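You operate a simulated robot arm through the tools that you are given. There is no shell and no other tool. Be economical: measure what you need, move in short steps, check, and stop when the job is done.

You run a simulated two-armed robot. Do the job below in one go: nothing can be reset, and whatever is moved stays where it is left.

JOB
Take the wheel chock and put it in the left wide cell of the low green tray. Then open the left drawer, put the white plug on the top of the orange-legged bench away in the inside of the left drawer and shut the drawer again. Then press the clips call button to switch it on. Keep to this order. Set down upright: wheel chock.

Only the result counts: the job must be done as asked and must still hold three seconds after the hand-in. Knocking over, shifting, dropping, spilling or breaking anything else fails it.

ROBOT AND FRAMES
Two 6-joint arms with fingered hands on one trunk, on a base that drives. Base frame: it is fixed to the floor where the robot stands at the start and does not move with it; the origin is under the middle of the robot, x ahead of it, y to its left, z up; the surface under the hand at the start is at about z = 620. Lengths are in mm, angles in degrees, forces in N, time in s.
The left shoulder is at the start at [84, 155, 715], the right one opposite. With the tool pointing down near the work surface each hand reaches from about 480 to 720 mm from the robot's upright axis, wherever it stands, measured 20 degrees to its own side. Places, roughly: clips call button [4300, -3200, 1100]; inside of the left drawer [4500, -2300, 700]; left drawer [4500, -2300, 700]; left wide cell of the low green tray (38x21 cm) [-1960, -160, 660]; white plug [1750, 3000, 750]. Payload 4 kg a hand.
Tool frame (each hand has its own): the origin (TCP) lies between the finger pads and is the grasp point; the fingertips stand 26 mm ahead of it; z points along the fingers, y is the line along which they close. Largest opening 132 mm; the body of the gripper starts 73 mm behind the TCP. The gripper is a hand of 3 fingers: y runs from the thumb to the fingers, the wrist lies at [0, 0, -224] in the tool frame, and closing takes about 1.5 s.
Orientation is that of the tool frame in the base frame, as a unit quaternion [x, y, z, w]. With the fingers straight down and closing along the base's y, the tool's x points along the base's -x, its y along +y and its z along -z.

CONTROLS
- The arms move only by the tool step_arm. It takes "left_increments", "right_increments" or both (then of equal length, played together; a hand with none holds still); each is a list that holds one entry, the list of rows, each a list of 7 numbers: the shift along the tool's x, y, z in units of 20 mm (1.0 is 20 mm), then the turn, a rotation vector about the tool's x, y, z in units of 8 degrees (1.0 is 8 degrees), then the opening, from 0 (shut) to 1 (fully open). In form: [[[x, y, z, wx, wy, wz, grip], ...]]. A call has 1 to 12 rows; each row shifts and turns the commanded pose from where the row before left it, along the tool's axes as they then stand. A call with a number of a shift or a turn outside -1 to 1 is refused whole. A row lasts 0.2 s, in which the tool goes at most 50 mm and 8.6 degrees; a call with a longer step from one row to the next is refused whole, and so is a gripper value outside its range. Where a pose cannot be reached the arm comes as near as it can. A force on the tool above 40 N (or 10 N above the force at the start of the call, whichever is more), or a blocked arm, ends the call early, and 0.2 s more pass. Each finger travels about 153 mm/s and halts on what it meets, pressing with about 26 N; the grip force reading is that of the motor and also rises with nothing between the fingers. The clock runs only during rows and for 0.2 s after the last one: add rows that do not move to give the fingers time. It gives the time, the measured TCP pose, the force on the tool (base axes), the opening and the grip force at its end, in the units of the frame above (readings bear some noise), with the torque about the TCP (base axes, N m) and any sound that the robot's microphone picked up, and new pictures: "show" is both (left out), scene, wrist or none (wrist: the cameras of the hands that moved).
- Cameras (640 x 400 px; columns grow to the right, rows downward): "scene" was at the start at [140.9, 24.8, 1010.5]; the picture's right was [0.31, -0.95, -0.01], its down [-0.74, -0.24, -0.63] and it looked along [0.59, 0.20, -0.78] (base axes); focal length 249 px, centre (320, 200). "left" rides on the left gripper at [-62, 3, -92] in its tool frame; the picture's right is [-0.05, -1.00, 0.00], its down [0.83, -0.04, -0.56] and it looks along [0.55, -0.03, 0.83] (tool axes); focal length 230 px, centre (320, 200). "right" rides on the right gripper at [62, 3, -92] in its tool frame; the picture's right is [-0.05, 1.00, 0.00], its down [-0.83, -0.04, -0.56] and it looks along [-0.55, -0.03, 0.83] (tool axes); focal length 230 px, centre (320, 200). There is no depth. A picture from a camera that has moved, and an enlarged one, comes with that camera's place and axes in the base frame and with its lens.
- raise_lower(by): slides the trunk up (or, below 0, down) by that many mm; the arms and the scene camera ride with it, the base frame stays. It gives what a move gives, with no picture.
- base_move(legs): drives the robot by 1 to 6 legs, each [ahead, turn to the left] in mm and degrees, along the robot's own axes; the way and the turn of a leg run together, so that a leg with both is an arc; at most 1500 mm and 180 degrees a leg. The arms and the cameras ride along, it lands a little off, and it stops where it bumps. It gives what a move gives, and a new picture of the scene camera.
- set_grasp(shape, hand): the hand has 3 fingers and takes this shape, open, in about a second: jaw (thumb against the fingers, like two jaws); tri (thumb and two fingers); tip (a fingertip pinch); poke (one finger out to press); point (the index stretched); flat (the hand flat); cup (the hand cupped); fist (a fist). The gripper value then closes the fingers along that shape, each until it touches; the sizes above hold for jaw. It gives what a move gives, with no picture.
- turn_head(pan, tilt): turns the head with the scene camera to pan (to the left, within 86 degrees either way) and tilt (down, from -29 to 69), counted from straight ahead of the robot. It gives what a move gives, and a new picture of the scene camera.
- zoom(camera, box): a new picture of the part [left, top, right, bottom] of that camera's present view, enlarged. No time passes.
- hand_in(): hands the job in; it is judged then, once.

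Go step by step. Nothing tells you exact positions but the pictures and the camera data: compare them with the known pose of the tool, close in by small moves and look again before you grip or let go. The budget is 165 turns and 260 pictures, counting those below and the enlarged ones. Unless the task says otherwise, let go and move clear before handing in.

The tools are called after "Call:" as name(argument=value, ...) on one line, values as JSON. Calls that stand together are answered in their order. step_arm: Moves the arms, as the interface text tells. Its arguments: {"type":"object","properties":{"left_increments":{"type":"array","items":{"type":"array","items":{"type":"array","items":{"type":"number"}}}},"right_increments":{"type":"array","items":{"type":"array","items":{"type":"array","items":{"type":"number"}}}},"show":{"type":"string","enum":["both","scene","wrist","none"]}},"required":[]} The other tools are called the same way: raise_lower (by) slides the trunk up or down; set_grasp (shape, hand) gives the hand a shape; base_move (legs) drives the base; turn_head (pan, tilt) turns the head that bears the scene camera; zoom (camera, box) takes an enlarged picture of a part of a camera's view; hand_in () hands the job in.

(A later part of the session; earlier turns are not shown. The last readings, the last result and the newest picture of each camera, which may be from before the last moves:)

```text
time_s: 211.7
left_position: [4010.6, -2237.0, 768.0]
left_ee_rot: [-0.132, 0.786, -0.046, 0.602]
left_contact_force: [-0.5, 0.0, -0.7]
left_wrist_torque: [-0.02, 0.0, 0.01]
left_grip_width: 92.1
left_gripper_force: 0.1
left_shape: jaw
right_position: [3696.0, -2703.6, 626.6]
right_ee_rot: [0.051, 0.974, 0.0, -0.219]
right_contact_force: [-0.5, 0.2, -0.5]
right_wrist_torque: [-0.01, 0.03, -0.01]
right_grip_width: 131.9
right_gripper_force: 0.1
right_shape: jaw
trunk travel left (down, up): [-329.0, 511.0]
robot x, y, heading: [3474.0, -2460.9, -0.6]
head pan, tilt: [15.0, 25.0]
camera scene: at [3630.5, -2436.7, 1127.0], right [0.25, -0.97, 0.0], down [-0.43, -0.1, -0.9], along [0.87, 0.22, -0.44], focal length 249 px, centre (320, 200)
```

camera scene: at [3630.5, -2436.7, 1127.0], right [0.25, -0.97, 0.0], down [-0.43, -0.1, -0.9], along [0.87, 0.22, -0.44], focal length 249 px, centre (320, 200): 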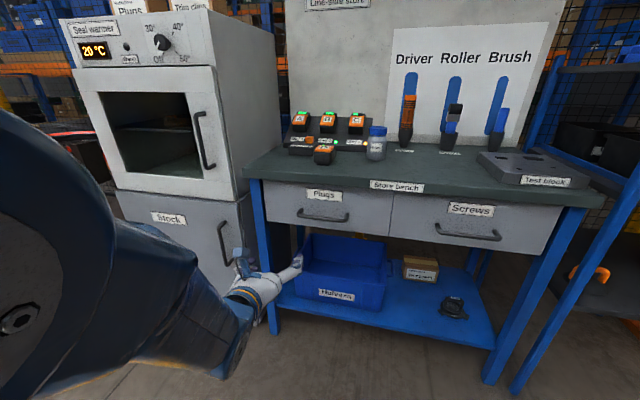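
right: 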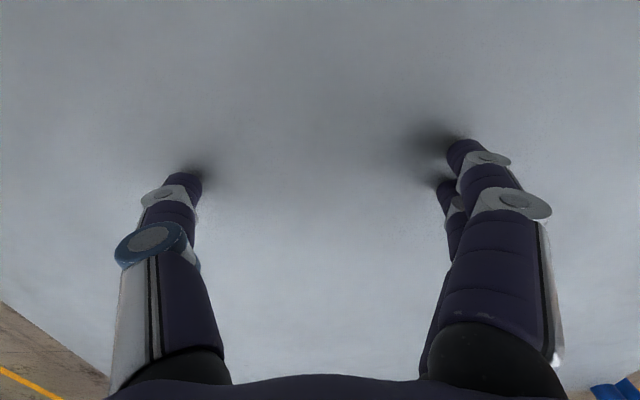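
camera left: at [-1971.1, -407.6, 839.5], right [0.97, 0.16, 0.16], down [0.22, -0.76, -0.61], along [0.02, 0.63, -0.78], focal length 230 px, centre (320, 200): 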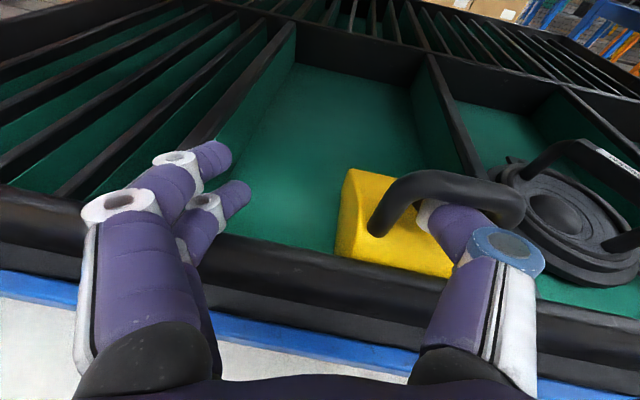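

The drawer handle triangulates to (4300, −2270, 728). I'll level the left hand and roll it 90° so the fingers close vertically on the bar.

Call:
step_arm(left_increments=[[[0, 0, 0, 0, -0.65, 0, 0.7], [0, 0, 0, 0, -0.65, 0, 0.7], [0, 0, 0, 0, -0.65, 0, 0.7], [0, 0, 0, 0, 0, 1, 0.7], [0, 0, 0, 0, 0, 1, 0.7], [0, 0, 0, 0, 0, 1, 0.7], [0, 0, 0, 0, 0, 1, 0.7], [0, 0, 0, 0, 0, 1, 0.7], [0, 0, 0, 0, 0, 1, 0.7], [0, 0, 0, 0, 0, 1, 0.7], [0, 0, 0, 0, 0, 1, 0.7], [0, 0, 0, 0, 0, 1, 0.7]]], show="wrist")

```text
time_s: 214.3
left_position: [4018.7, -2222.3, 780.6]
left_ee_rot: [0.265, 0.657, 0.384, 0.592]
left_contact_force: [-0.3, 0.5, -0.2]
left_wrist_torque: [0.0, 0.0, 0.0]
left_grip_width: 92.5
left_gripper_force: 0.2
left_shape: jaw
left hand out of reach, approached as far as the arm can: row 1
right_position: [3697.1, -2703.3, 627.9]
right_ee_rot: [0.05, 0.974, -0.001, -0.219]
right_contact_force: [0.2, -0.7, 0.3]
right_wrist_torque: [-0.01, -0.03, -0.03]
right_grip_width: 132.1
right_gripper_force: 0.1
right_shape: jaw
trunk travel left (down, up): [-329.0, 511.0]
robot x, y, heading: [3470.3, -2457.5, -0.8]
head pan, tilt: [15.0, 25.0]
camera left: at [3938.0, -2288.7, 817.8], right [0.11, -0.61, -0.79], down [-0.67, 0.54, -0.51], along [0.73, 0.59, -0.35], focal length 230 px, centre (320, 200)
```

left: 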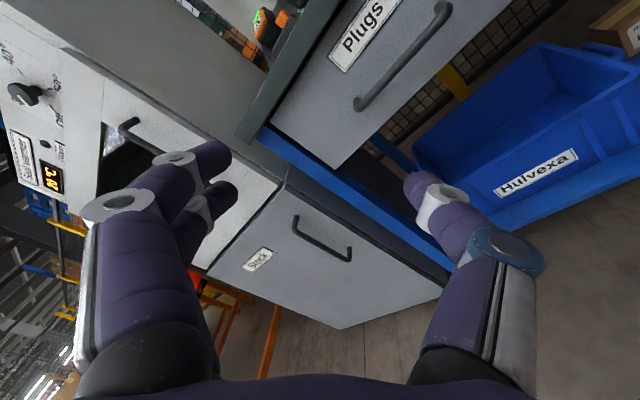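

Call:
step_arm(left_increments=[[[0, 0, 0, 0, 0, 0.9, 0.7], [0, 0, 0, 0, 0, 0.9, 0.7], [0, 0, 0, 0, 0, 0.9, 0.7], [0, 0, 0, 0, 0, 0.9, 0.7], [0, 0, 0, 0, 0, 0.8, 0.7], [0, 0, 0, 0, -0.7, 0, 0.7], [0, 0, 0, 0, -0.7, 0, 0.7], [0, 0, 0, 0, 0, 0, 0.7]]], show="both")

```text
time_s: 216.1
left_position: [4025.0, -2237.4, 780.5]
left_ee_rot: [0.524, 0.476, 0.509, 0.489]
left_contact_force: [0.5, 0.1, 0.1]
left_wrist_torque: [0.01, -0.06, 0.04]
left_grip_width: 92.3
left_gripper_force: 0.1
left_shape: jaw
left hand out of reach, approached as far as the arm can: row 6
right_position: [3696.5, -2704.0, 627.3]
right_ee_rot: [0.051, 0.974, -0.001, -0.219]
right_contact_force: [-0.7, -0.2, -0.4]
right_wrist_torque: [0.01, 0.01, 0.05]
right_grip_width: 132.0
right_gripper_force: 0.0
right_shape: jaw
trunk travel left (down, up): [-329.0, 511.0]
robot x, y, heading: [3466.4, -2459.6, -0.9]
head pan, tilt: [15.0, 25.0]
camera scene: at [3630.6, -2437.1, 1126.9], right [0.25, -0.97, -0.01], down [-0.43, -0.1, -0.9], along [0.87, 0.22, -0.44], focal length 249 px, centre (320, 200)
camera left: at [3931.1, -2296.2, 779.9], right [0.0, 0.02, -1.0], down [-0.53, 0.85, 0.01], along [0.85, 0.53, 0.0], focal length 230 px, centre (320, 200)
```

scene: 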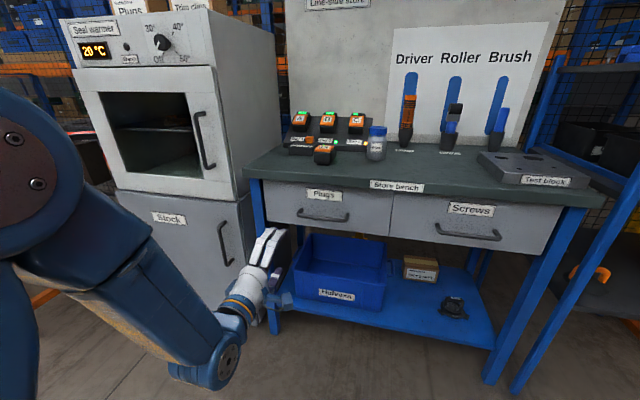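
left: 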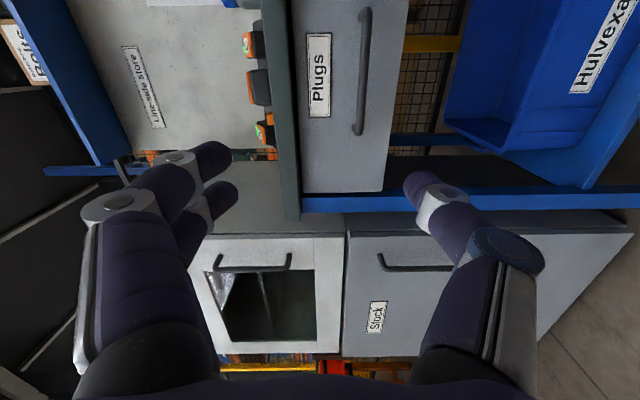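

The hand is level with vertical jaws and within the handle's span in y. I'll lower 58 mm and drive 200 mm closer.

Call:
raise_lower(by=-56)

Call:
base_move(legs=[[190, 0]])

Call:
step_arm(left_increments=[[[0, 0, 0, 0, 0, 0, 0.7]]], show="wrist")

```text
time_s: 217.1
left_position: [4023.5, -2235.5, 723.8]
left_ee_rot: [0.524, 0.478, 0.508, 0.488]
left_contact_force: [0.2, -0.1, -0.3]
left_wrist_torque: [0.01, -0.04, 0.02]
left_grip_width: 91.9
left_gripper_force: 0.0
left_shape: jaw
right_position: [3695.0, -2703.9, 570.6]
right_ee_rot: [0.05, 0.974, 0.0, -0.219]
right_contact_force: [0.4, -0.2, -0.6]
right_wrist_torque: [0.02, 0.0, 0.02]
right_grip_width: 132.0
right_gripper_force: 0.0
right_shape: jaw
trunk travel left (down, up): [-273.0, 567.0]
robot x, y, heading: [3472.7, -2459.7, -0.4]
head pan, tilt: [15.0, 25.0]
```

```text
time_s: 218.6
left_position: [4216.6, -2239.3, 724.1]
left_ee_rot: [0.525, 0.478, 0.506, 0.49]
left_contact_force: [-0.1, -0.5, -0.4]
left_wrist_torque: [-0.01, 0.01, 0.01]
left_grip_width: 92.3
left_gripper_force: 0.0
left_shape: jaw
right_position: [3886.4, -2707.0, 570.6]
right_ee_rot: [0.051, 0.974, 0.0, -0.22]
right_contact_force: [0.0, 0.9, -0.8]
right_wrist_torque: [0.0, 0.0, -0.01]
right_grip_width: 132.3
right_gripper_force: 0.1
right_shape: jaw
trunk travel left (down, up): [-273.0, 567.0]
robot x, y, heading: [3661.5, -2461.5, -0.9]
head pan, tilt: [15.0, 25.0]
camera scene: at [3821.4, -2439.3, 1070.7], right [0.25, -0.97, -0.01], down [-0.43, -0.1, -0.9], along [0.87, 0.22, -0.44], focal length 249 px, centre (320, 200)
```

scene: 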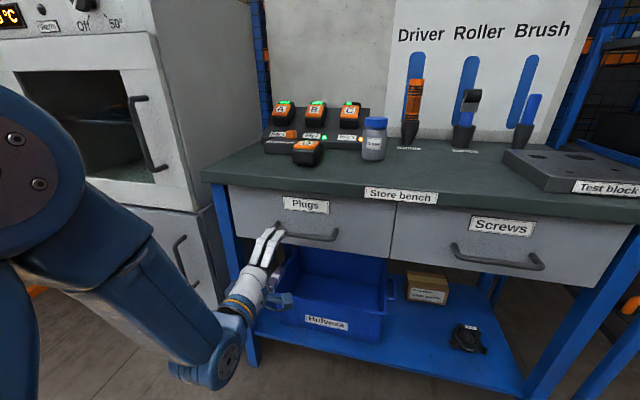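

```text
time_s: 219.0
left_position: [4214.0, -2238.4, 745.3]
left_ee_rot: [0.51, 0.464, 0.523, 0.501]
left_contact_force: [-0.4, 0.3, -0.2]
left_wrist_torque: [0.01, 0.01, -0.04]
left_grip_width: 92.3
left_gripper_force: 0.0
left_shape: jaw
right_position: [3886.9, -2706.4, 569.8]
right_ee_rot: [0.057, 0.974, 0.001, -0.217]
right_contact_force: [-0.3, -0.5, -1.5]
right_wrist_torque: [0.01, 0.0, -0.01]
right_grip_width: 132.2
right_gripper_force: 0.1
right_shape: jaw
trunk travel left (down, up): [-273.0, 567.0]
robot x, y, heading: [3663.4, -2465.1, -0.3]
head pan, tilt: [15.0, 25.0]
camera left: at [4120.5, -2297.7, 740.0], right [0.05, 0.01, -1.0], down [-0.53, 0.85, -0.01], along [0.84, 0.53, 0.05], focal length 230 px, centre (320, 200)
```

left: 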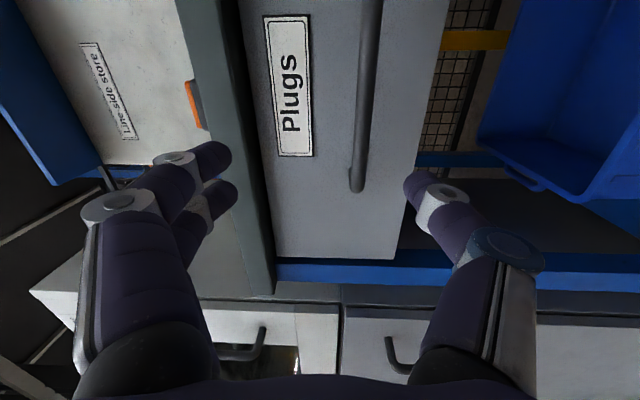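

I'll lower 29 mm, level the pitch, and advance towards the bar.

Call:
step_arm(left_increments=[[[-0.3, -0.5, 0, 0.2, 0, 0, 0.6], [-0.3, -0.5, 0, 0.2, 0, 0, 0.6], [-0.3, -0.45, 0, 0, 0, 0, 0.6], [0, 0, 0.6, 0, 0, 0, 0.6], [0, 0, 0.6, 0, 0, 0, 0.6], [0, 0, 0.6, 0, 0, 0, 0.6], [0, 0, 0.6, 0, 0, 0, 0.6], [0, 0, 0.6, 0, 0, 0, 0.6], [0, 0, 0, 0, 0, 0, 0.6]]], show="wrist")

Call:
zoom(camera="scene", box=[200, 160, 400, 285])

```text
time_s: 221.0
left_position: [4274.2, -2257.2, 700.5]
left_ee_rot: [0.534, 0.488, 0.498, 0.478]
left_contact_force: [0.1, -0.3, -0.1]
left_wrist_torque: [-0.05, 0.0, 0.04]
left_grip_width: 79.7
left_gripper_force: 0.1
left_shape: jaw
left hand out of reach, approached as far as the arm can: row 1
right_position: [3887.8, -2706.3, 570.7]
right_ee_rot: [0.056, 0.975, -0.001, -0.216]
right_contact_force: [0.3, 0.4, -0.1]
right_wrist_torque: [0.0, -0.01, 0.04]
right_grip_width: 132.1
right_gripper_force: 0.1
right_shape: jaw
trunk travel left (down, up): [-273.0, 567.0]
robot x, y, heading: [3664.2, -2464.1, -0.8]
head pan, tilt: [15.0, 25.0]
camera left: at [4180.1, -2316.2, 703.5], right [-0.04, 0.02, -1.0], down [-0.53, 0.85, 0.04], along [0.84, 0.53, -0.03], focal length 230 px, centre (320, 200)
```

left: 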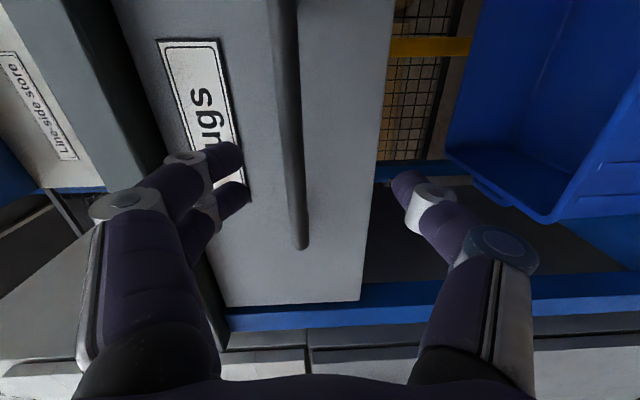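

```text
3.20 times, centred on (300, 222) of scene
camera zoom: at [3820.4, -2439.3, 1071.0], right [0.25, -0.97, 0.0], down [-0.43, -0.1, -0.9], along [0.87, 0.22, -0.44], focal length 798 px, centre (384, 128)
```

zoom: 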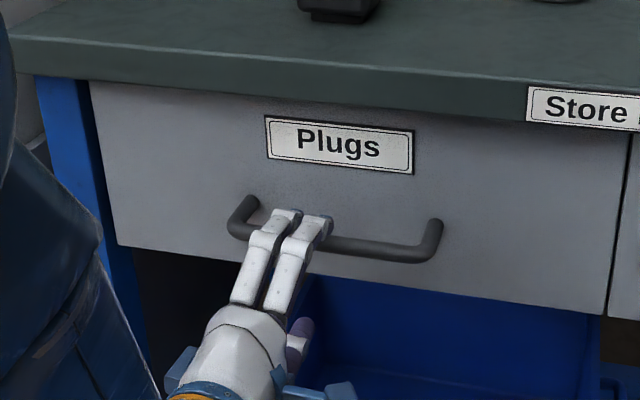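

Slightly low now; I'll raise 12 mm, level, and advance 32 mm.

Call:
step_arm(left_increments=[[[0, 0.3, 0, -0.2, 0, 0, 0.6], [0, 0.3, 0, -0.2, 0, 0, 0.6], [0, 0, 0.5, 0, 0, 0, 0.6], [0, 0, 0.5, 0, 0, 0, 0.6], [0, 0, 0.5, 0, 0, 0, 0.6], [0, 0, 0, 0, 0, 0, 0.6]]], show="wrist")

Call:
zoom(camera="scene", box=[230, 180, 360, 261])

```text
time_s: 222.4
left_position: [4305.2, -2258.8, 712.2]
left_ee_rot: [0.521, 0.474, 0.511, 0.493]
left_contact_force: [0.2, 0.0, -0.3]
left_wrist_torque: [-0.03, -0.01, 0.04]
left_grip_width: 79.8
left_gripper_force: 0.1
left_shape: jaw
right_position: [3888.0, -2706.4, 570.4]
right_ee_rot: [0.055, 0.975, -0.001, -0.215]
right_contact_force: [0.4, -0.4, 0.6]
right_wrist_torque: [0.01, 0.03, -0.05]
right_grip_width: 132.1
right_gripper_force: 0.1
right_shape: jaw
trunk travel left (down, up): [-273.0, 567.0]
robot x, y, heading: [3661.2, -2463.0, -0.6]
head pan, tilt: [15.0, 25.0]
camera left: at [4210.9, -2318.2, 710.3], right [0.01, 0.01, -1.0], down [-0.53, 0.85, 0.01], along [0.85, 0.53, 0.02], focal length 230 px, centre (320, 200)
```

left: 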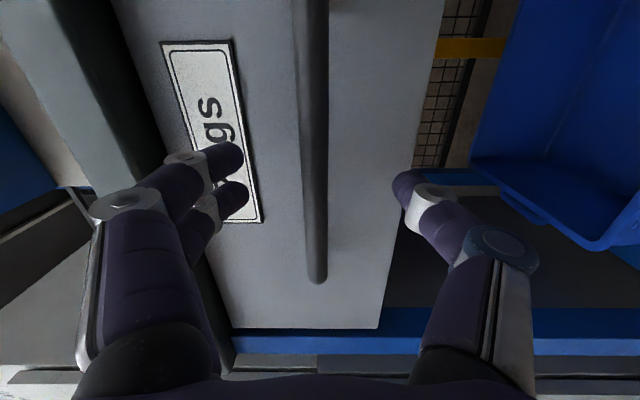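

```text
4.92 times, centred on (295, 220) of scene
camera zoom: at [3820.4, -2439.3, 1071.0], right [0.25, -0.97, 0.0], down [-0.43, -0.1, -0.9], along [0.87, 0.22, -0.44], focal length 1227 px, centre (443, 99)
```

zoom: 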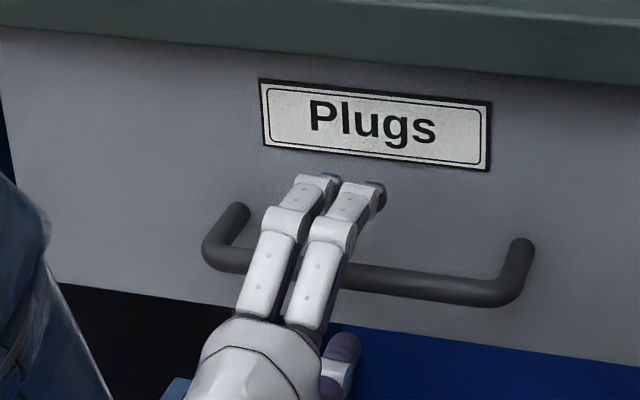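

The bar is right at the grasp point. Closing on it.

Call:
step_arm(left_increments=[[[0, 0, 0, 0, 0, 0, 0.4], [0, 0, 0, 0, 0, 0, 0.2], [0, 0, 0, 0, 0, 0, 0.0], [0, 0, 0, 0, 0, 0, 0.0], [0, 0, 0, 0, 0, 0, 0.0], [0, 0, 0, 0, 0, 0, 0.0], [0, 0, 0, 0, 0, 0, 0.0]]], show="wrist")

```text
time_s: 224.0
left_position: [4306.2, -2259.5, 711.5]
left_ee_rot: [0.52, 0.473, 0.512, 0.494]
left_contact_force: [0.6, -0.2, -1.5]
left_wrist_torque: [-0.02, 0.02, -0.05]
left_grip_width: 6.2
left_gripper_force: 26.1
left_shape: jaw
right_position: [3887.2, -2706.1, 569.4]
right_ee_rot: [0.056, 0.975, 0.001, -0.216]
right_contact_force: [-0.4, 0.2, 0.1]
right_wrist_torque: [-0.01, 0.0, -0.01]
right_grip_width: 131.9
right_gripper_force: 0.0
right_shape: jaw
trunk travel left (down, up): [-273.0, 567.0]
robot x, y, heading: [3663.3, -2457.8, -0.9]
head pan, tilt: [15.0, 25.0]
camera left: at [4210.9, -2318.2, 710.0], right [0.01, 0.01, -1.0], down [-0.53, 0.85, 0.01], along [0.85, 0.53, 0.02], focal length 230 px, centre (320, 200)
```

left: 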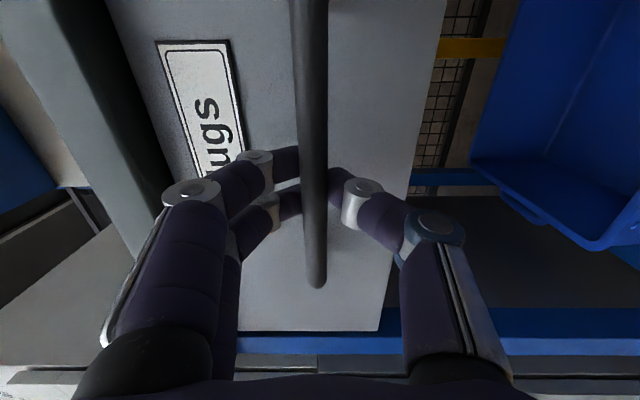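

The fingers have closed around behind the bar. I'll pull by reversing 250 mm.

Call:
base_move(legs=[[-250, 0]])

```text
time_s: 225.9
left_position: [4053.9, -2259.3, 712.8]
left_ee_rot: [0.521, 0.471, 0.511, 0.495]
left_contact_force: [0.4, -0.4, 0.6]
left_wrist_torque: [0.0, 0.04, -0.04]
left_grip_width: 2.2
left_gripper_force: 26.3
left_shape: jaw
right_position: [3634.5, -2704.2, 569.6]
right_ee_rot: [0.06, 0.975, 0.003, -0.214]
right_contact_force: [0.0, -0.3, 0.1]
right_wrist_torque: [0.04, -0.01, -0.01]
right_grip_width: 132.1
right_gripper_force: 0.1
right_shape: jaw
trunk travel left (down, up): [-273.0, 567.0]
robot x, y, heading: [3410.1, -2457.9, -1.2]
head pan, tilt: [15.0, 25.0]
camera scene: at [3567.7, -2437.5, 1071.1], right [0.24, -0.97, -0.01], down [-0.43, -0.1, -0.9], along [0.87, 0.22, -0.44], focal length 249 px, centre (320, 200)
```

scene: 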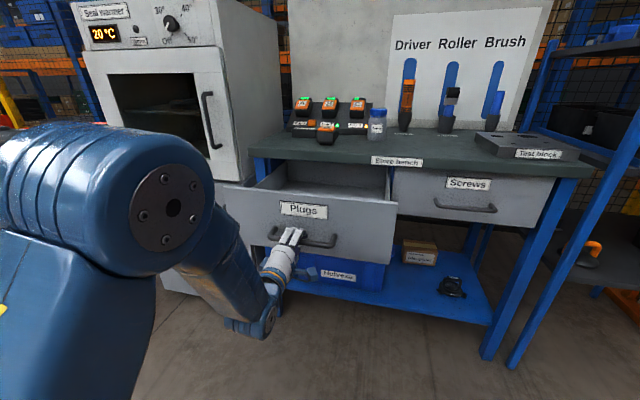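

The drawer is open about 250 mm. I'll release and back away.

Call:
step_arm(left_increments=[[[0, 0, 0, 0, 0, 0, 0.3], [0, 0, 0, 0, 0, 0, 0.7], [0, 0, 0, 0, 0, 0, 0.7], [0, 0, 0, 0, 0, 0, 0.7]]], show="none")

Call:
base_move(legs=[[-300, 0]])

```text
time_s: 226.9
left_position: [4041.2, -2259.2, 724.8]
left_ee_rot: [0.516, 0.467, 0.516, 0.499]
left_contact_force: [-0.3, -0.6, 0.7]
left_wrist_torque: [0.0, 0.0, -0.01]
left_grip_width: 91.7
left_gripper_force: 0.1
left_shape: jaw
right_position: [3634.8, -2703.1, 568.8]
right_ee_rot: [0.066, 0.975, 0.003, -0.211]
right_contact_force: [0.4, -1.3, -1.0]
right_wrist_torque: [-0.03, -0.02, -0.01]
right_grip_width: 131.8
right_gripper_force: 0.1
right_shape: jaw
trunk travel left (down, up): [-273.0, 567.0]
robot x, y, heading: [3410.9, -2460.0, -0.8]
head pan, tilt: [15.0, 25.0]
```

```text
time_s: 228.9
left_position: [3740.9, -2249.7, 723.8]
left_ee_rot: [0.515, 0.468, 0.517, 0.498]
left_contact_force: [-1.3, -0.1, -0.4]
left_wrist_torque: [0.0, 0.01, 0.02]
left_grip_width: 92.1
left_gripper_force: 0.1
left_shape: jaw
right_position: [3336.7, -2696.6, 571.6]
right_ee_rot: [0.056, 0.973, 0.001, -0.222]
right_contact_force: [0.2, -0.6, 0.1]
right_wrist_torque: [0.0, 0.02, 0.02]
right_grip_width: 132.0
right_gripper_force: 0.1
right_shape: jaw
trunk travel left (down, up): [-273.0, 567.0]
robot x, y, heading: [3109.0, -2458.0, -0.4]
head pan, tilt: [15.0, 25.0]
camera scene: at [3269.2, -2430.9, 1071.1], right [0.25, -0.97, 0.0], down [-0.43, -0.11, -0.9], along [0.87, 0.23, -0.44], focal length 249 px, centre (320, 200)
```

scene: 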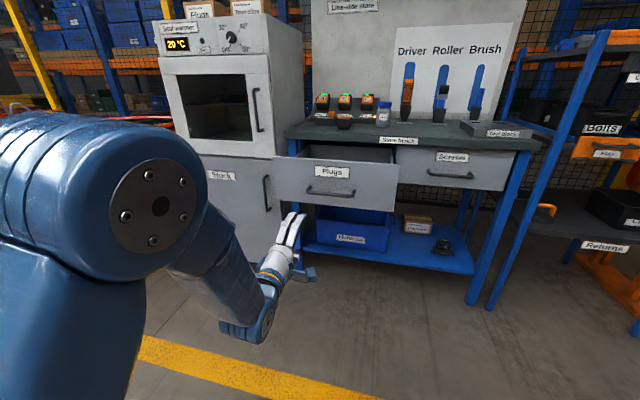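

The drawer stays open. Now to find the plug: I'll turn left to face +y and survey.

Call:
base_move(legs=[[-350, 0], [0, 95]])

Call:
turn_head(pan=5, tilt=10)

```text
time_s: 234.6
left_position: [2671.6, -1830.7, 757.9]
left_ee_rot: [0.097, 0.669, 0.735, 0.055]
left_contact_force: [-0.3, 0.1, -0.3]
left_wrist_torque: [-0.02, -0.02, 0.04]
left_grip_width: 92.3
left_gripper_force: 0.0
left_shape: jaw
right_position: [3037.5, -2279.2, 574.4]
right_ee_rot: [-0.573, 0.787, -0.144, -0.177]
right_contact_force: [-0.4, -0.3, 0.0]
right_wrist_torque: [0.0, 0.03, -0.01]
right_grip_width: 131.9
right_gripper_force: 0.0
right_shape: jaw
trunk travel left (down, up): [-273.0, 567.0]
robot x, y, heading: [2767.6, -2451.7, 78.3]
head pan, tilt: [15.0, 25.0]
stopped in leg 2: the robot was blocked; the commanded pose is now the measured one
camera scene: at [2773.6, -2290.2, 1071.4], right [1.0, 0.06, 0.0], down [0.02, -0.44, -0.9], along [-0.06, 0.9, -0.44], focal length 249 px, centre (320, 200)
```

scene: 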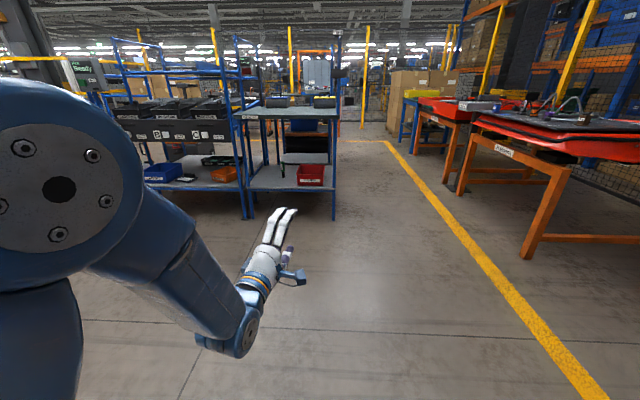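

```text
time_s: 235.3
left_position: [2671.4, -1828.4, 756.1]
left_ee_rot: [0.097, 0.67, 0.734, 0.056]
left_contact_force: [0.1, -0.4, -0.5]
left_wrist_torque: [0.02, -0.02, 0.03]
left_grip_width: 92.1
left_gripper_force: 0.1
left_shape: jaw
right_position: [3036.9, -2277.1, 574.9]
right_ee_rot: [-0.573, 0.786, -0.145, -0.179]
right_contact_force: [-1.2, -0.4, -0.1]
right_wrist_torque: [-0.01, -0.03, -0.01]
right_grip_width: 132.0
right_gripper_force: 0.0
right_shape: jaw
trunk travel left (down, up): [-273.0, 567.0]
robot x, y, heading: [2769.2, -2450.7, 78.5]
head pan, tilt: [5.0, 10.0]
camera scene: at [2790.0, -2287.4, 1095.2], right [0.99, -0.11, 0.0], down [-0.02, -0.19, -0.98], along [0.11, 0.98, -0.19], focal length 249 px, centre (320, 200)
```

scene: 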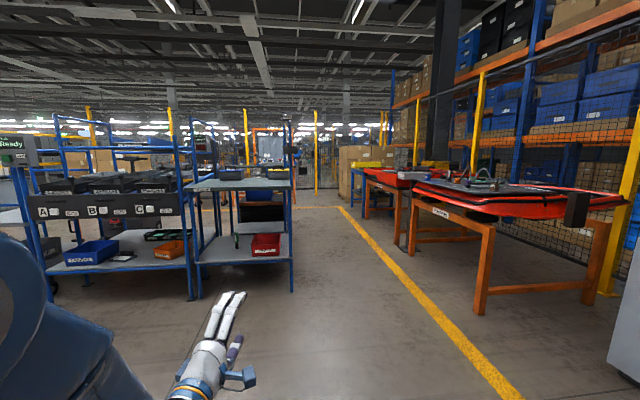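

There's a clear corridor at x ≈ 3350, right of the blue shelf carts. I'll drive along it.

Call:
base_move(legs=[[0, -6], [970, 0], [970, 0], [0, 18], [1400, 0]])

Call:
turn_head(pan=25, tilt=10)

```text
time_s: 253.2
left_position: [3179.4, 1383.9, 755.5]
left_ee_rot: [0.036, 0.676, 0.736, -0.011]
left_contact_force: [-0.4, -0.1, 0.3]
left_wrist_torque: [-0.02, -0.04, -0.02]
left_grip_width: 92.2
left_gripper_force: 0.0
left_shape: jaw
right_position: [3620.6, 1008.3, 575.3]
right_ee_rot: [-0.642, 0.731, -0.161, -0.164]
right_contact_force: [0.1, -0.2, -0.1]
right_wrist_torque: [0.0, 0.04, -0.05]
right_grip_width: 131.9
right_gripper_force: 0.0
right_shape: jaw
trunk travel left (down, up): [-273.0, 567.0]
robot x, y, heading: [3387.0, 791.5, 89.2]
head pan, tilt: [5.0, 10.0]
camera scene: at [3378.4, 955.1, 1095.2], right [1.0, 0.07, 0.0], down [0.01, -0.19, -0.98], along [-0.07, 0.98, -0.19], focal length 249 px, centre (320, 200)
```

scene: 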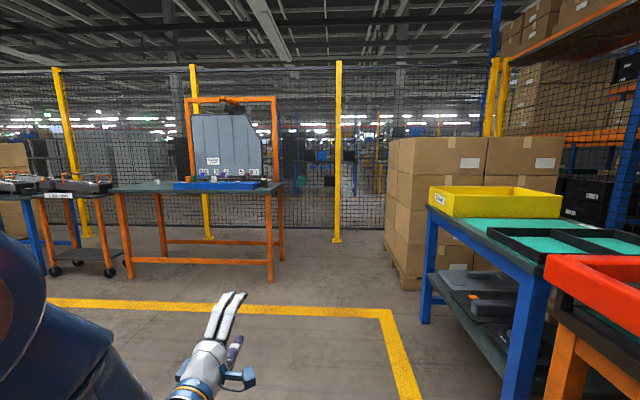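

```text
time_s: 254.1
left_position: [3178.1, 1372.1, 765.5]
left_ee_rot: [0.037, 0.669, 0.742, -0.01]
left_contact_force: [0.1, -0.4, -0.1]
left_wrist_torque: [0.02, 0.0, 0.04]
left_grip_width: 92.4
left_gripper_force: 0.0
left_shape: jaw
right_position: [3621.0, 1010.4, 572.7]
right_ee_rot: [-0.641, 0.734, -0.158, -0.161]
right_contact_force: [-0.6, -0.1, -0.3]
right_wrist_torque: [0.03, 0.0, -0.01]
right_grip_width: 131.9
right_gripper_force: 0.1
right_shape: jaw
trunk travel left (down, up): [-273.0, 567.0]
robot x, y, heading: [3385.0, 794.5, 89.0]
head pan, tilt: [25.0, 10.0]
camera scene: at [3347.1, 947.2, 1095.4], right [0.91, 0.4, -0.01], down [0.07, -0.18, -0.98], along [-0.4, 0.9, -0.19], focal length 249 px, centre (320, 200)
```

scene: 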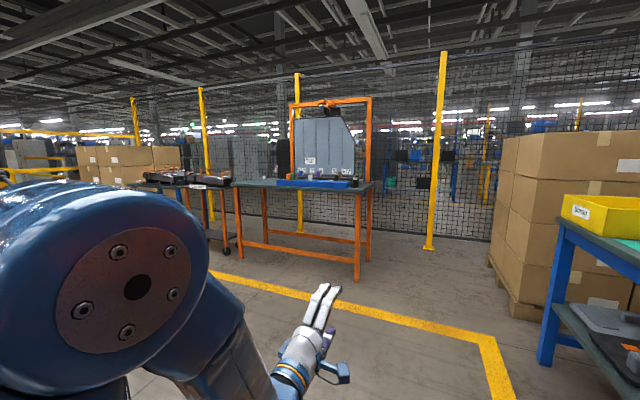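

The orange-legged bench spans x ≈ 1500–2800 with its front at y ≈ 2920. I'll zoom on its top for the plug.

Call:
zoom(camera="scene", box=[215, 150, 375, 250])

```text
4.00 times, centred on (295, 200) of scene
camera zoom: at [3347.1, 947.2, 1095.4], right [0.91, 0.4, -0.01], down [0.07, -0.18, -0.98], along [-0.4, 0.9, -0.19], focal length 997 px, centre (420, 200)
```

zoom: 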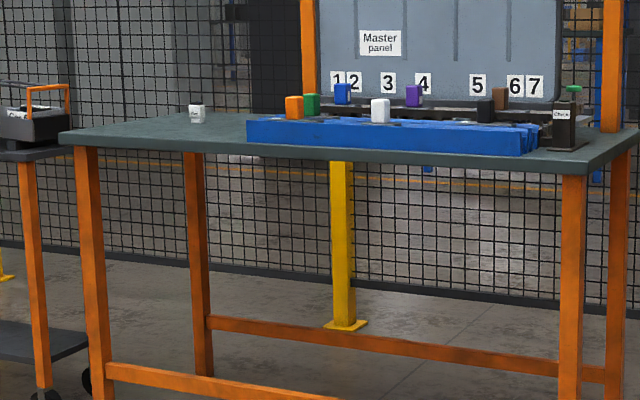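

The lone white plug is at the bench's left end, near x ≈ 1700. I'll raise the trunk and drive over diagonally, then face the bench.

Call:
raise_lower(by=300)

Call:
base_move(legs=[[0, 53], [1150, 0], [1150, 0], [0, -52]])

Call:
turn_head(pan=-5, tilt=35)

```text
time_s: 257.1
left_position: [3179.1, 1372.0, 1066.9]
left_ee_rot: [0.036, 0.669, 0.742, -0.011]
left_contact_force: [-0.2, 0.0, -0.3]
left_wrist_torque: [0.01, -0.02, -0.02]
left_grip_width: 92.2
left_gripper_force: 0.0
left_shape: jaw
right_position: [3621.4, 1016.8, 872.5]
right_ee_rot: [-0.639, 0.736, -0.156, -0.16]
right_contact_force: [0.6, 0.2, -0.1]
right_wrist_torque: [0.03, 0.01, 0.01]
right_grip_width: 132.3
right_gripper_force: 0.0
right_shape: jaw
trunk travel left (down, up): [-573.0, 267.0]
robot x, y, heading: [3387.3, 789.9, 88.6]
head pan, tilt: [25.0, 10.0]
```

```text
time_s: 261.3
left_position: [2736.2, 1029.1, 1090.6]
left_ee_rot: [-0.256, 0.601, 0.673, -0.347]
left_contact_force: [-0.2, 0.4, 0.3]
left_wrist_torque: [0.0, 0.03, 0.01]
left_grip_width: 92.4
left_gripper_force: 0.2
left_shape: jaw
right_position: [3257.3, 1183.6, 874.2]
right_ee_rot: [0.894, -0.378, 0.227, 0.08]
right_contact_force: [0.3, 0.3, -0.2]
right_wrist_torque: [-0.02, 0.0, -0.03]
right_grip_width: 132.0
right_gripper_force: 0.1
right_shape: jaw
trunk travel left (down, up): [-573.0, 267.0]
robot x, y, heading: [3299.6, 860.1, 143.4]
head pan, tilt: [25.0, 10.0]
stopped in leg 2: the robot was blocked; the commanded pose is now the measured one
camera scene: at [3145.0, 926.6, 1395.4], right [0.2, 0.98, -0.01], down [0.18, -0.05, -0.98], along [-0.96, 0.19, -0.19], focal length 249 px, centre (320, 200)
```

scene: 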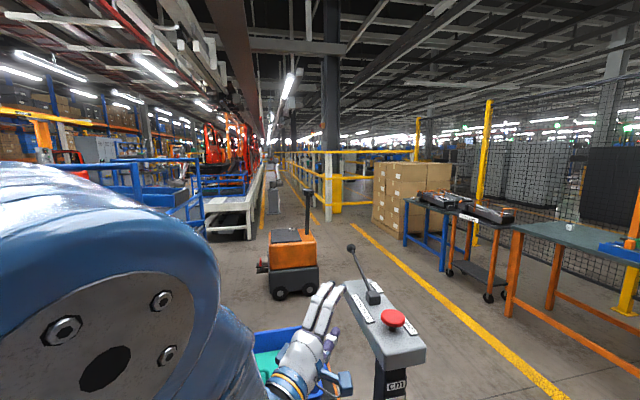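

```text
time_s: 262.2
left_position: [2737.0, 1026.9, 1091.1]
left_ee_rot: [-0.255, 0.599, 0.676, -0.346]
left_contact_force: [-0.2, -0.4, 0.1]
left_wrist_torque: [0.01, -0.01, 0.02]
left_grip_width: 92.1
left_gripper_force: 0.0
left_shape: jaw
right_position: [3258.4, 1182.9, 874.0]
right_ee_rot: [0.894, -0.379, 0.227, 0.08]
right_contact_force: [0.1, 0.3, -0.4]
right_wrist_torque: [0.02, -0.03, 0.02]
right_grip_width: 132.1
right_gripper_force: 0.0
right_shape: jaw
trunk travel left (down, up): [-573.0, 267.0]
robot x, y, heading: [3297.2, 862.9, 143.4]
head pan, tilt: [-5.0, 35.0]
camera scene: at [3170.7, 964.0, 1355.3], right [0.66, 0.75, 0.0], down [0.44, -0.39, -0.81], along [-0.61, 0.53, -0.59], focal length 249 px, centre (320, 200)
```

scene: 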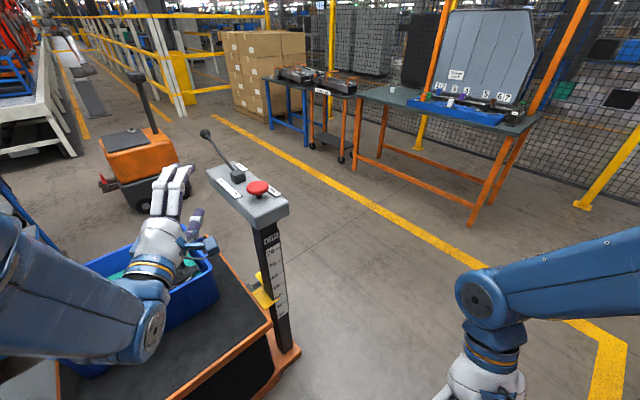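

A lift table with a console stands in the diagonal path. I'll reverse, go further north, and then drive west in front of the benches.

Call:
base_move(legs=[[-130, 0], [0, -53]])

Call:
base_move(legs=[[1350, 0], [0, 90]])

```text
time_s: 266.1
left_position: [3200.5, 1334.5, 1090.5]
left_ee_rot: [0.04, 0.65, 0.758, -0.006]
left_contact_force: [0.8, 0.9, 0.4]
left_wrist_torque: [0.01, 0.0, 0.0]
left_grip_width: 92.3
left_gripper_force: 0.0
left_shape: jaw
right_position: [3635.1, 1006.1, 876.0]
right_ee_rot: [-0.632, 0.734, -0.175, -0.178]
right_contact_force: [0.4, 0.2, -0.8]
right_wrist_torque: [0.01, 0.0, -0.01]
right_grip_width: 132.0
right_gripper_force: 0.1
right_shape: jaw
trunk travel left (down, up): [-573.0, 267.0]
robot x, y, heading: [3400.3, 783.9, 90.4]
head pan, tilt: [-5.0, 35.0]
camera scene: at [3403.4, 948.2, 1355.2], right [1.0, -0.08, 0.0], down [-0.05, -0.59, -0.81], along [0.07, 0.81, -0.59], focal length 249 px, centre (320, 200)
```

scene: 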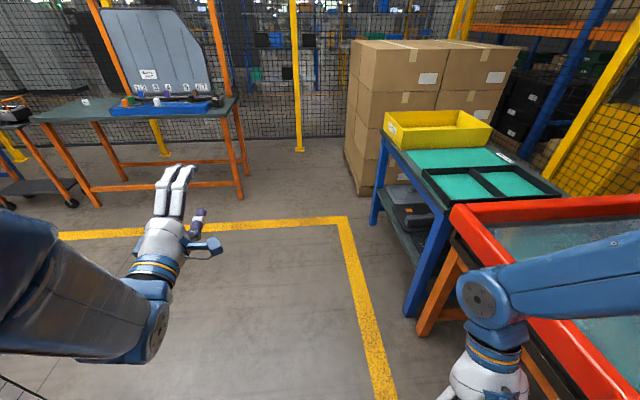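

```text
time_s: 276.2
left_position: [2800.9, 2029.5, 1128.2]
left_ee_rot: [-0.365, 0.496, 0.598, -0.513]
left_contact_force: [0.2, 0.1, 0.2]
left_wrist_torque: [-0.03, 0.02, -0.06]
left_grip_width: 92.2
left_gripper_force: 0.1
left_shape: jaw
right_position: [3186.7, 2405.1, 877.9]
right_ee_rot: [0.955, -0.157, 0.25, 0.022]
right_contact_force: [-0.4, -0.3, -0.3]
right_wrist_torque: [0.02, 0.0, 0.02]
right_grip_width: 131.9
right_gripper_force: 0.0
right_shape: jaw
trunk travel left (down, up): [-573.0, 267.0]
robot x, y, heading: [3369.9, 2148.9, 171.4]
head pan, tilt: [-5.0, 35.0]
stopped in leg 2: the robot was blocked; the commanded pose is now the measured one
camera scene: at [3207.7, 2176.1, 1355.1], right [0.24, 0.97, 0.0], down [0.57, -0.14, -0.81], along [-0.78, 0.2, -0.59], focal length 249 px, centre (320, 200)
```

scene: 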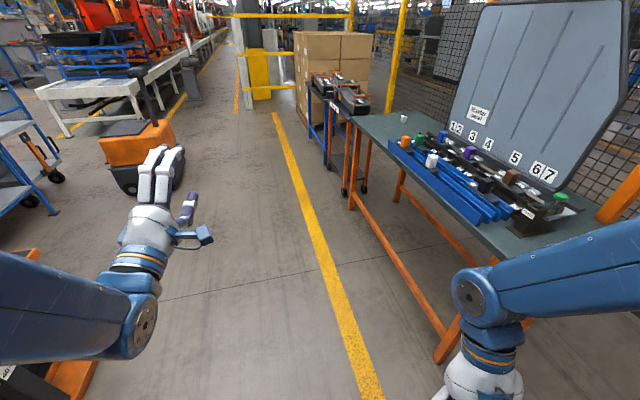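

The white plug is near (1665, 3150). I'll straighten to head west and drive along the bench.

Call:
base_move(legs=[[0, 9], [940, 0], [930, 0]])

Call:
base_move(legs=[[0, -90]])

```text
time_s: 286.3
left_position: [962.5, 1945.1, 1128.0]
left_ee_rot: [0.402, -0.467, -0.556, 0.558]
left_contact_force: [-0.3, 0.0, 0.9]
left_wrist_torque: [-0.02, 0.01, -0.01]
left_grip_width: 92.6
left_gripper_force: 0.0
left_shape: jaw
right_position: [1285.2, 2374.2, 878.6]
right_ee_rot: [0.965, -0.081, 0.251, 0.005]
right_contact_force: [0.1, 0.2, 0.7]
right_wrist_torque: [-0.03, -0.02, 0.01]
right_grip_width: 132.0
right_gripper_force: 0.1
right_shape: jaw
trunk travel left (down, up): [-573.0, 267.0]
robot x, y, heading: [1504.4, 2144.9, -180.1]
head pan, tilt: [-5.0, 35.0]
camera scene: at [1341.2, 2152.8, 1355.1], right [0.09, 1.0, 0.0], down [0.59, -0.05, -0.81], along [-0.81, 0.07, -0.59], focal length 249 px, centre (320, 200)
```

scene: 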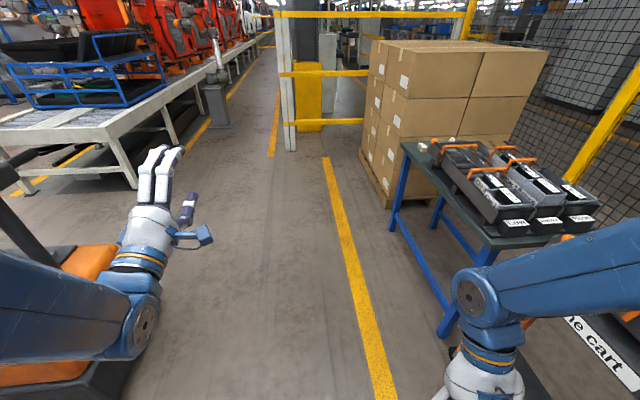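

```text
time_s: 290.8
left_position: [1311.3, 2688.2, 1133.0]
left_ee_rot: [0.05, 0.603, 0.796, 0.003]
left_contact_force: [-0.5, 0.9, -0.3]
left_wrist_torque: [0.01, 0.0, 0.01]
left_grip_width: 92.3
left_gripper_force: 0.1
left_shape: jaw
right_position: [1735.5, 2362.7, 878.2]
right_ee_rot: [-0.62, 0.742, -0.176, -0.184]
right_contact_force: [0.5, 0.2, 0.1]
right_wrist_torque: [0.01, 0.0, -0.01]
right_grip_width: 132.1
right_gripper_force: 0.0
right_shape: jaw
trunk travel left (down, up): [-573.0, 267.0]
robot x, y, heading: [1493.4, 2144.6, 89.7]
head pan, tilt: [-5.0, 35.0]
camera scene: at [1503.9, 2308.9, 1355.1], right [1.0, -0.09, 0.0], down [-0.05, -0.59, -0.81], along [0.08, 0.8, -0.59], focal length 249 px, centre (320, 200)
```

scene: 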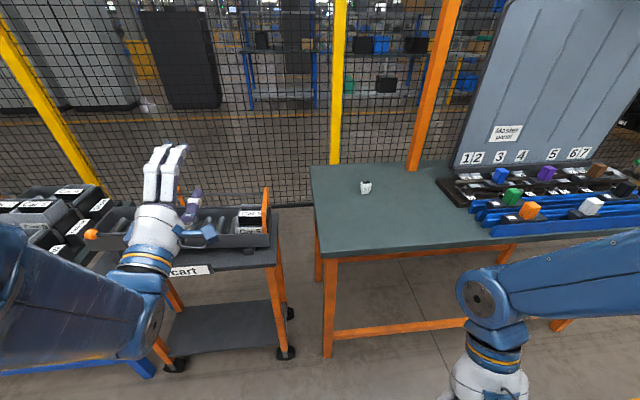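

The plug is at about (1770, 3130) on the bench top. First I'll straighten the right hand to point down and extend it forward.

Call:
step_arm(right_increments=[[[-0.8, 0.1, -0.5, -0.05, -0.3, 0, 1], [-0.8, 0.1, -0.5, -0.05, -0.3, 0, 1], [-0.85, 0.1, -0.4, -0.05, -0.3, 0, 1], [-0.85, 0.1, -0.4, -0.05, -0.3, 0, 1], [-0.9, 0.1, -0.3, -0.05, -0.3, 0, 1], [-0.9, 0.1, -0.3, -0.05, -0.3, 0, 1], [-0.9, 0.1, -0.2, -0.05, -0.3, 0, 1], [-0.9, 0.1, -0.2, -0.05, -0.3, 0, 1], [-0.95, 0.1, -0.1, -0.05, -0.3, 0, 1], [-0.95, 0.1, 0, -0.05, -0.3, 0, 1], [-0.95, 0.1, 0, -0.05, -0.3, 0, 1], [-0.95, 0.1, 0, -0.05, -0.3, 0, 1]]], show="wrist")

```text
time_s: 293.4
left_position: [1316.2, 2689.0, 1133.1]
left_ee_rot: [0.052, 0.6, 0.798, 0.009]
left_contact_force: [-0.3, 0.3, -0.1]
left_wrist_torque: [-0.01, -0.01, -0.02]
left_grip_width: 92.4
left_gripper_force: 0.0
left_shape: jaw
right_position: [1747.9, 2576.0, 872.1]
right_ee_rot: [-0.637, 0.77, 0.021, -0.014]
right_contact_force: [0.5, 0.0, 0.4]
right_wrist_torque: [0.0, 0.0, -0.02]
right_grip_width: 131.6
right_gripper_force: 0.1
right_shape: jaw
right hand out of reach, approached as far as the arm can: row 1
trunk travel left (down, up): [-573.0, 267.0]
robot x, y, heading: [1496.4, 2144.4, 89.7]
head pan, tilt: [-5.0, 35.0]
camera right: at [1738.2, 2515.3, 964.5], right [-0.97, 0.24, 0.05], down [0.23, 0.8, 0.56], along [0.09, 0.55, -0.83], focal length 230 px, centre (320, 200)
```

right: 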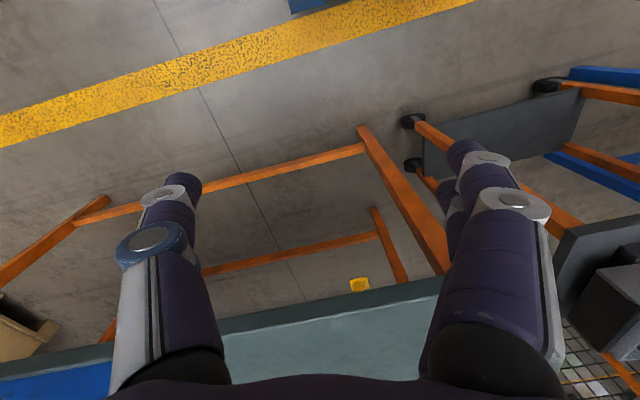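

The hand points straight down now. I'll drive 330 mm towards the bench.

Call:
base_move(legs=[[330, 0]])

Call:
step_arm(right_increments=[[[-1, 0, 0, 0, 0, 0, 1], [-1, 0, 0, 0, 0, 0, 1], [-1, 0, 0, 0, 0, 0, 1], [-1, 0, 0, 0, 0, 0, 1], [-1, 0, 0, 0, 0, 0, 1], [-1, 0, 0, 0, 0, 0, 1]]], show="wrist")

```text
time_s: 295.6
left_position: [1316.0, 3017.6, 1133.9]
left_ee_rot: [0.053, 0.599, 0.799, 0.01]
left_contact_force: [0.2, 0.1, 0.9]
left_wrist_torque: [0.01, -0.01, 0.02]
left_grip_width: 92.3
left_gripper_force: 0.1
left_shape: jaw
right_position: [1750.9, 2906.5, 872.9]
right_ee_rot: [-0.636, 0.771, 0.021, -0.015]
right_contact_force: [1.0, 0.4, -0.4]
right_wrist_torque: [-0.03, -0.03, -0.04]
right_grip_width: 132.2
right_gripper_force: 0.0
right_shape: jaw
trunk travel left (down, up): [-573.0, 267.0]
robot x, y, heading: [1498.1, 2475.9, 89.4]
head pan, tilt: [-5.0, 35.0]
camera scene: at [1506.0, 2638.5, 1355.1], right [1.0, -0.09, 0.0], down [-0.05, -0.59, -0.81], along [0.08, 0.8, -0.59], focal length 249 px, centre (320, 200)
```

scene: 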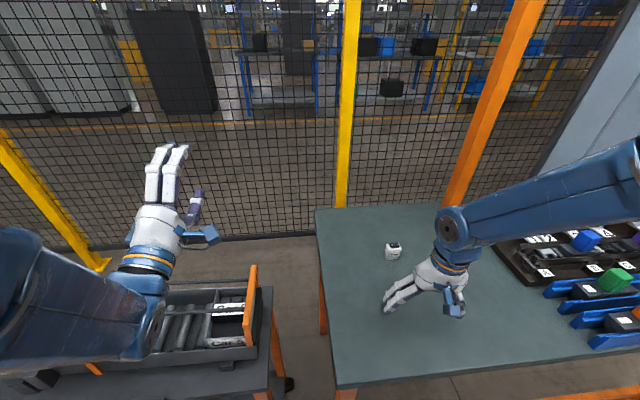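

```text
time_s: 297.0
left_position: [1322.3, 3017.1, 1135.5]
left_ee_rot: [0.057, 0.595, 0.802, 0.016]
left_contact_force: [0.7, 0.4, 0.4]
left_wrist_torque: [0.01, -0.02, 0.0]
left_grip_width: 92.3
left_gripper_force: 0.1
left_shape: jaw
right_position: [1772.9, 3009.8, 882.2]
right_ee_rot: [-0.636, 0.771, 0.028, -0.009]
right_contact_force: [-0.8, -0.1, -0.1]
right_wrist_torque: [-0.02, -0.01, 0.01]
right_grip_width: 132.0
right_gripper_force: 0.0
right_shape: jaw
trunk travel left (down, up): [-573.0, 267.0]
robot x, y, heading: [1503.5, 2472.7, 89.6]
head pan, tilt: [-5.0, 35.0]
camera right: at [1762.1, 2946.4, 974.1], right [-0.97, 0.24, 0.06], down [0.23, 0.79, 0.57], along [0.09, 0.56, -0.82], focal length 230 px, centre (320, 200)
```

right: 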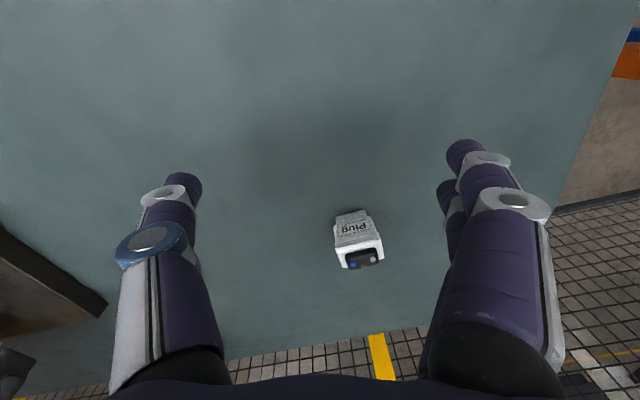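

The plug is at about (1756, 3088), with its mid-height near z ≈ 835. I'll move over it and lower partway.

Call:
step_arm(right_increments=[[[-0.61, 0.26, 0, 0, 0, 0, 1], [-0.61, 0.26, 0, 0, 0, 0, 1], [-0.61, 0.26, 0, 0, 0, 0, 1], [-0.61, 0.26, 0.4, 0, 0, 0, 1], [-0.61, 0.26, 0.4, 0, 0, 0, 1], [-0.61, 0.26, 0.4, 0, 0, 0, 1], [0, 0, 0, 0, 0, 0, 1]]], show="both")

```text
time_s: 298.6
left_position: [1322.4, 3015.7, 1136.8]
left_ee_rot: [0.057, 0.594, 0.802, 0.017]
left_contact_force: [0.2, -0.1, 0.1]
left_wrist_torque: [0.0, 0.0, 0.03]
left_grip_width: 92.3
left_gripper_force: 0.2
left_shape: jaw
right_position: [1754.6, 3088.6, 862.7]
right_ee_rot: [-0.637, 0.77, 0.027, -0.009]
right_contact_force: [1.7, 0.1, -1.4]
right_wrist_torque: [0.02, -0.03, -0.01]
right_grip_width: 131.8
right_gripper_force: 0.0
right_shape: jaw
trunk travel left (down, up): [-573.0, 267.0]
robot x, y, heading: [1500.4, 2472.1, 89.5]
head pan, tilt: [-5.0, 35.0]
camera scene: at [1506.1, 2637.5, 1355.2], right [1.0, -0.09, 0.0], down [-0.05, -0.59, -0.81], along [0.08, 0.8, -0.59], focal length 249 px, centre (320, 200)
camera right: at [1744.7, 3023.1, 953.3], right [-0.97, 0.24, 0.06], down [0.23, 0.79, 0.57], along [0.09, 0.57, -0.82], focal length 230 px, centre (320, 200)
```

scene: 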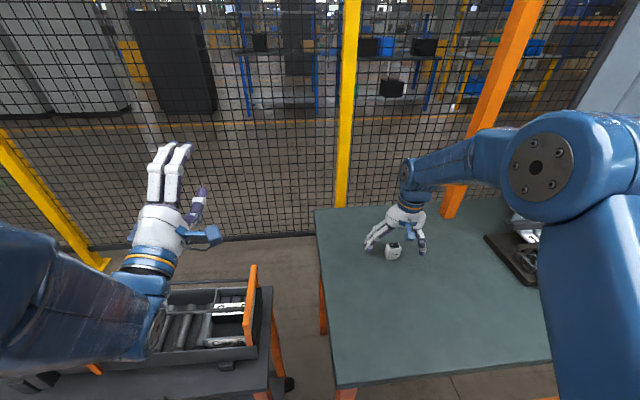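
right: 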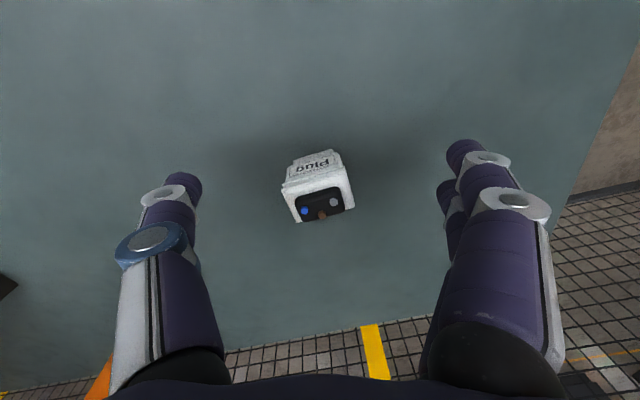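

Call:
step_arm(right_increments=[[[-0.25, 0, 0.35, 0, 0, 0, 1], [-0.25, 0, 0.35, 0, 0, 0, 1], [0, 0, 0.35, 0, 0, 0, 1], [0, 0, 0.25, 0, 0, 0, 1], [0, 0, 0, 0, 0, 0, 0.7], [0, 0, 0, 0, 0, 0, 0.5]]], show="wrist")

Call:
zoom(camera="scene", box=[340, 190, 460, 290])

```text
time_s: 300.0
left_position: [1323.2, 3016.9, 1137.5]
left_ee_rot: [0.057, 0.593, 0.803, 0.017]
left_contact_force: [1.0, 0.0, 0.5]
left_wrist_torque: [-0.04, 0.01, 0.01]
left_grip_width: 92.3
left_gripper_force: 0.1
left_shape: jaw
right_position: [1756.0, 3097.0, 836.0]
right_ee_rot: [-0.636, 0.771, 0.027, -0.01]
right_contact_force: [-0.1, -0.1, -0.9]
right_wrist_torque: [0.0, -0.01, 0.03]
right_grip_width: 66.5
right_gripper_force: 0.0
right_shape: jaw
trunk travel left (down, up): [-573.0, 267.0]
robot x, y, heading: [1496.2, 2473.8, 89.9]
head pan, tilt: [-5.0, 35.0]
camera right: at [1745.8, 3034.5, 927.4], right [-0.97, 0.24, 0.05], down [0.23, 0.79, 0.57], along [0.09, 0.56, -0.82], focal length 230 px, centre (320, 200)
```

right: 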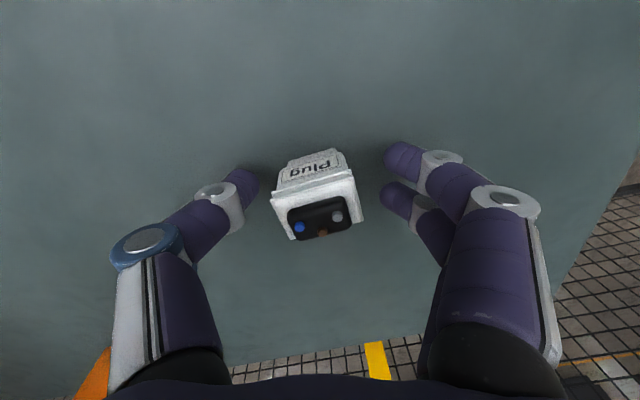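

```text
4.00 times, centred on (400, 240) of scene
camera zoom: at [1506.0, 2638.0, 1355.1], right [1.0, -0.09, 0.0], down [-0.05, -0.59, -0.81], along [0.08, 0.8, -0.59], focal length 997 px, centre (0, 40)
```

zoom: 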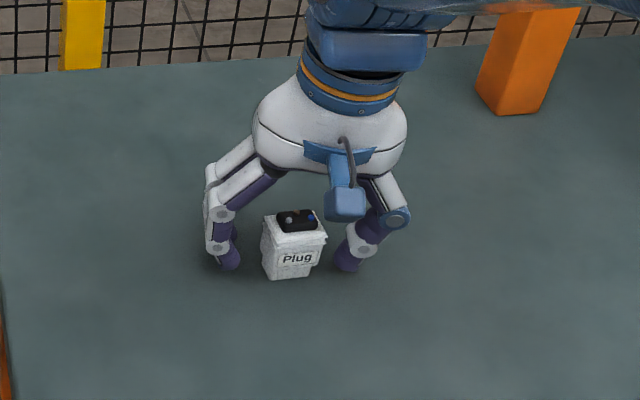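

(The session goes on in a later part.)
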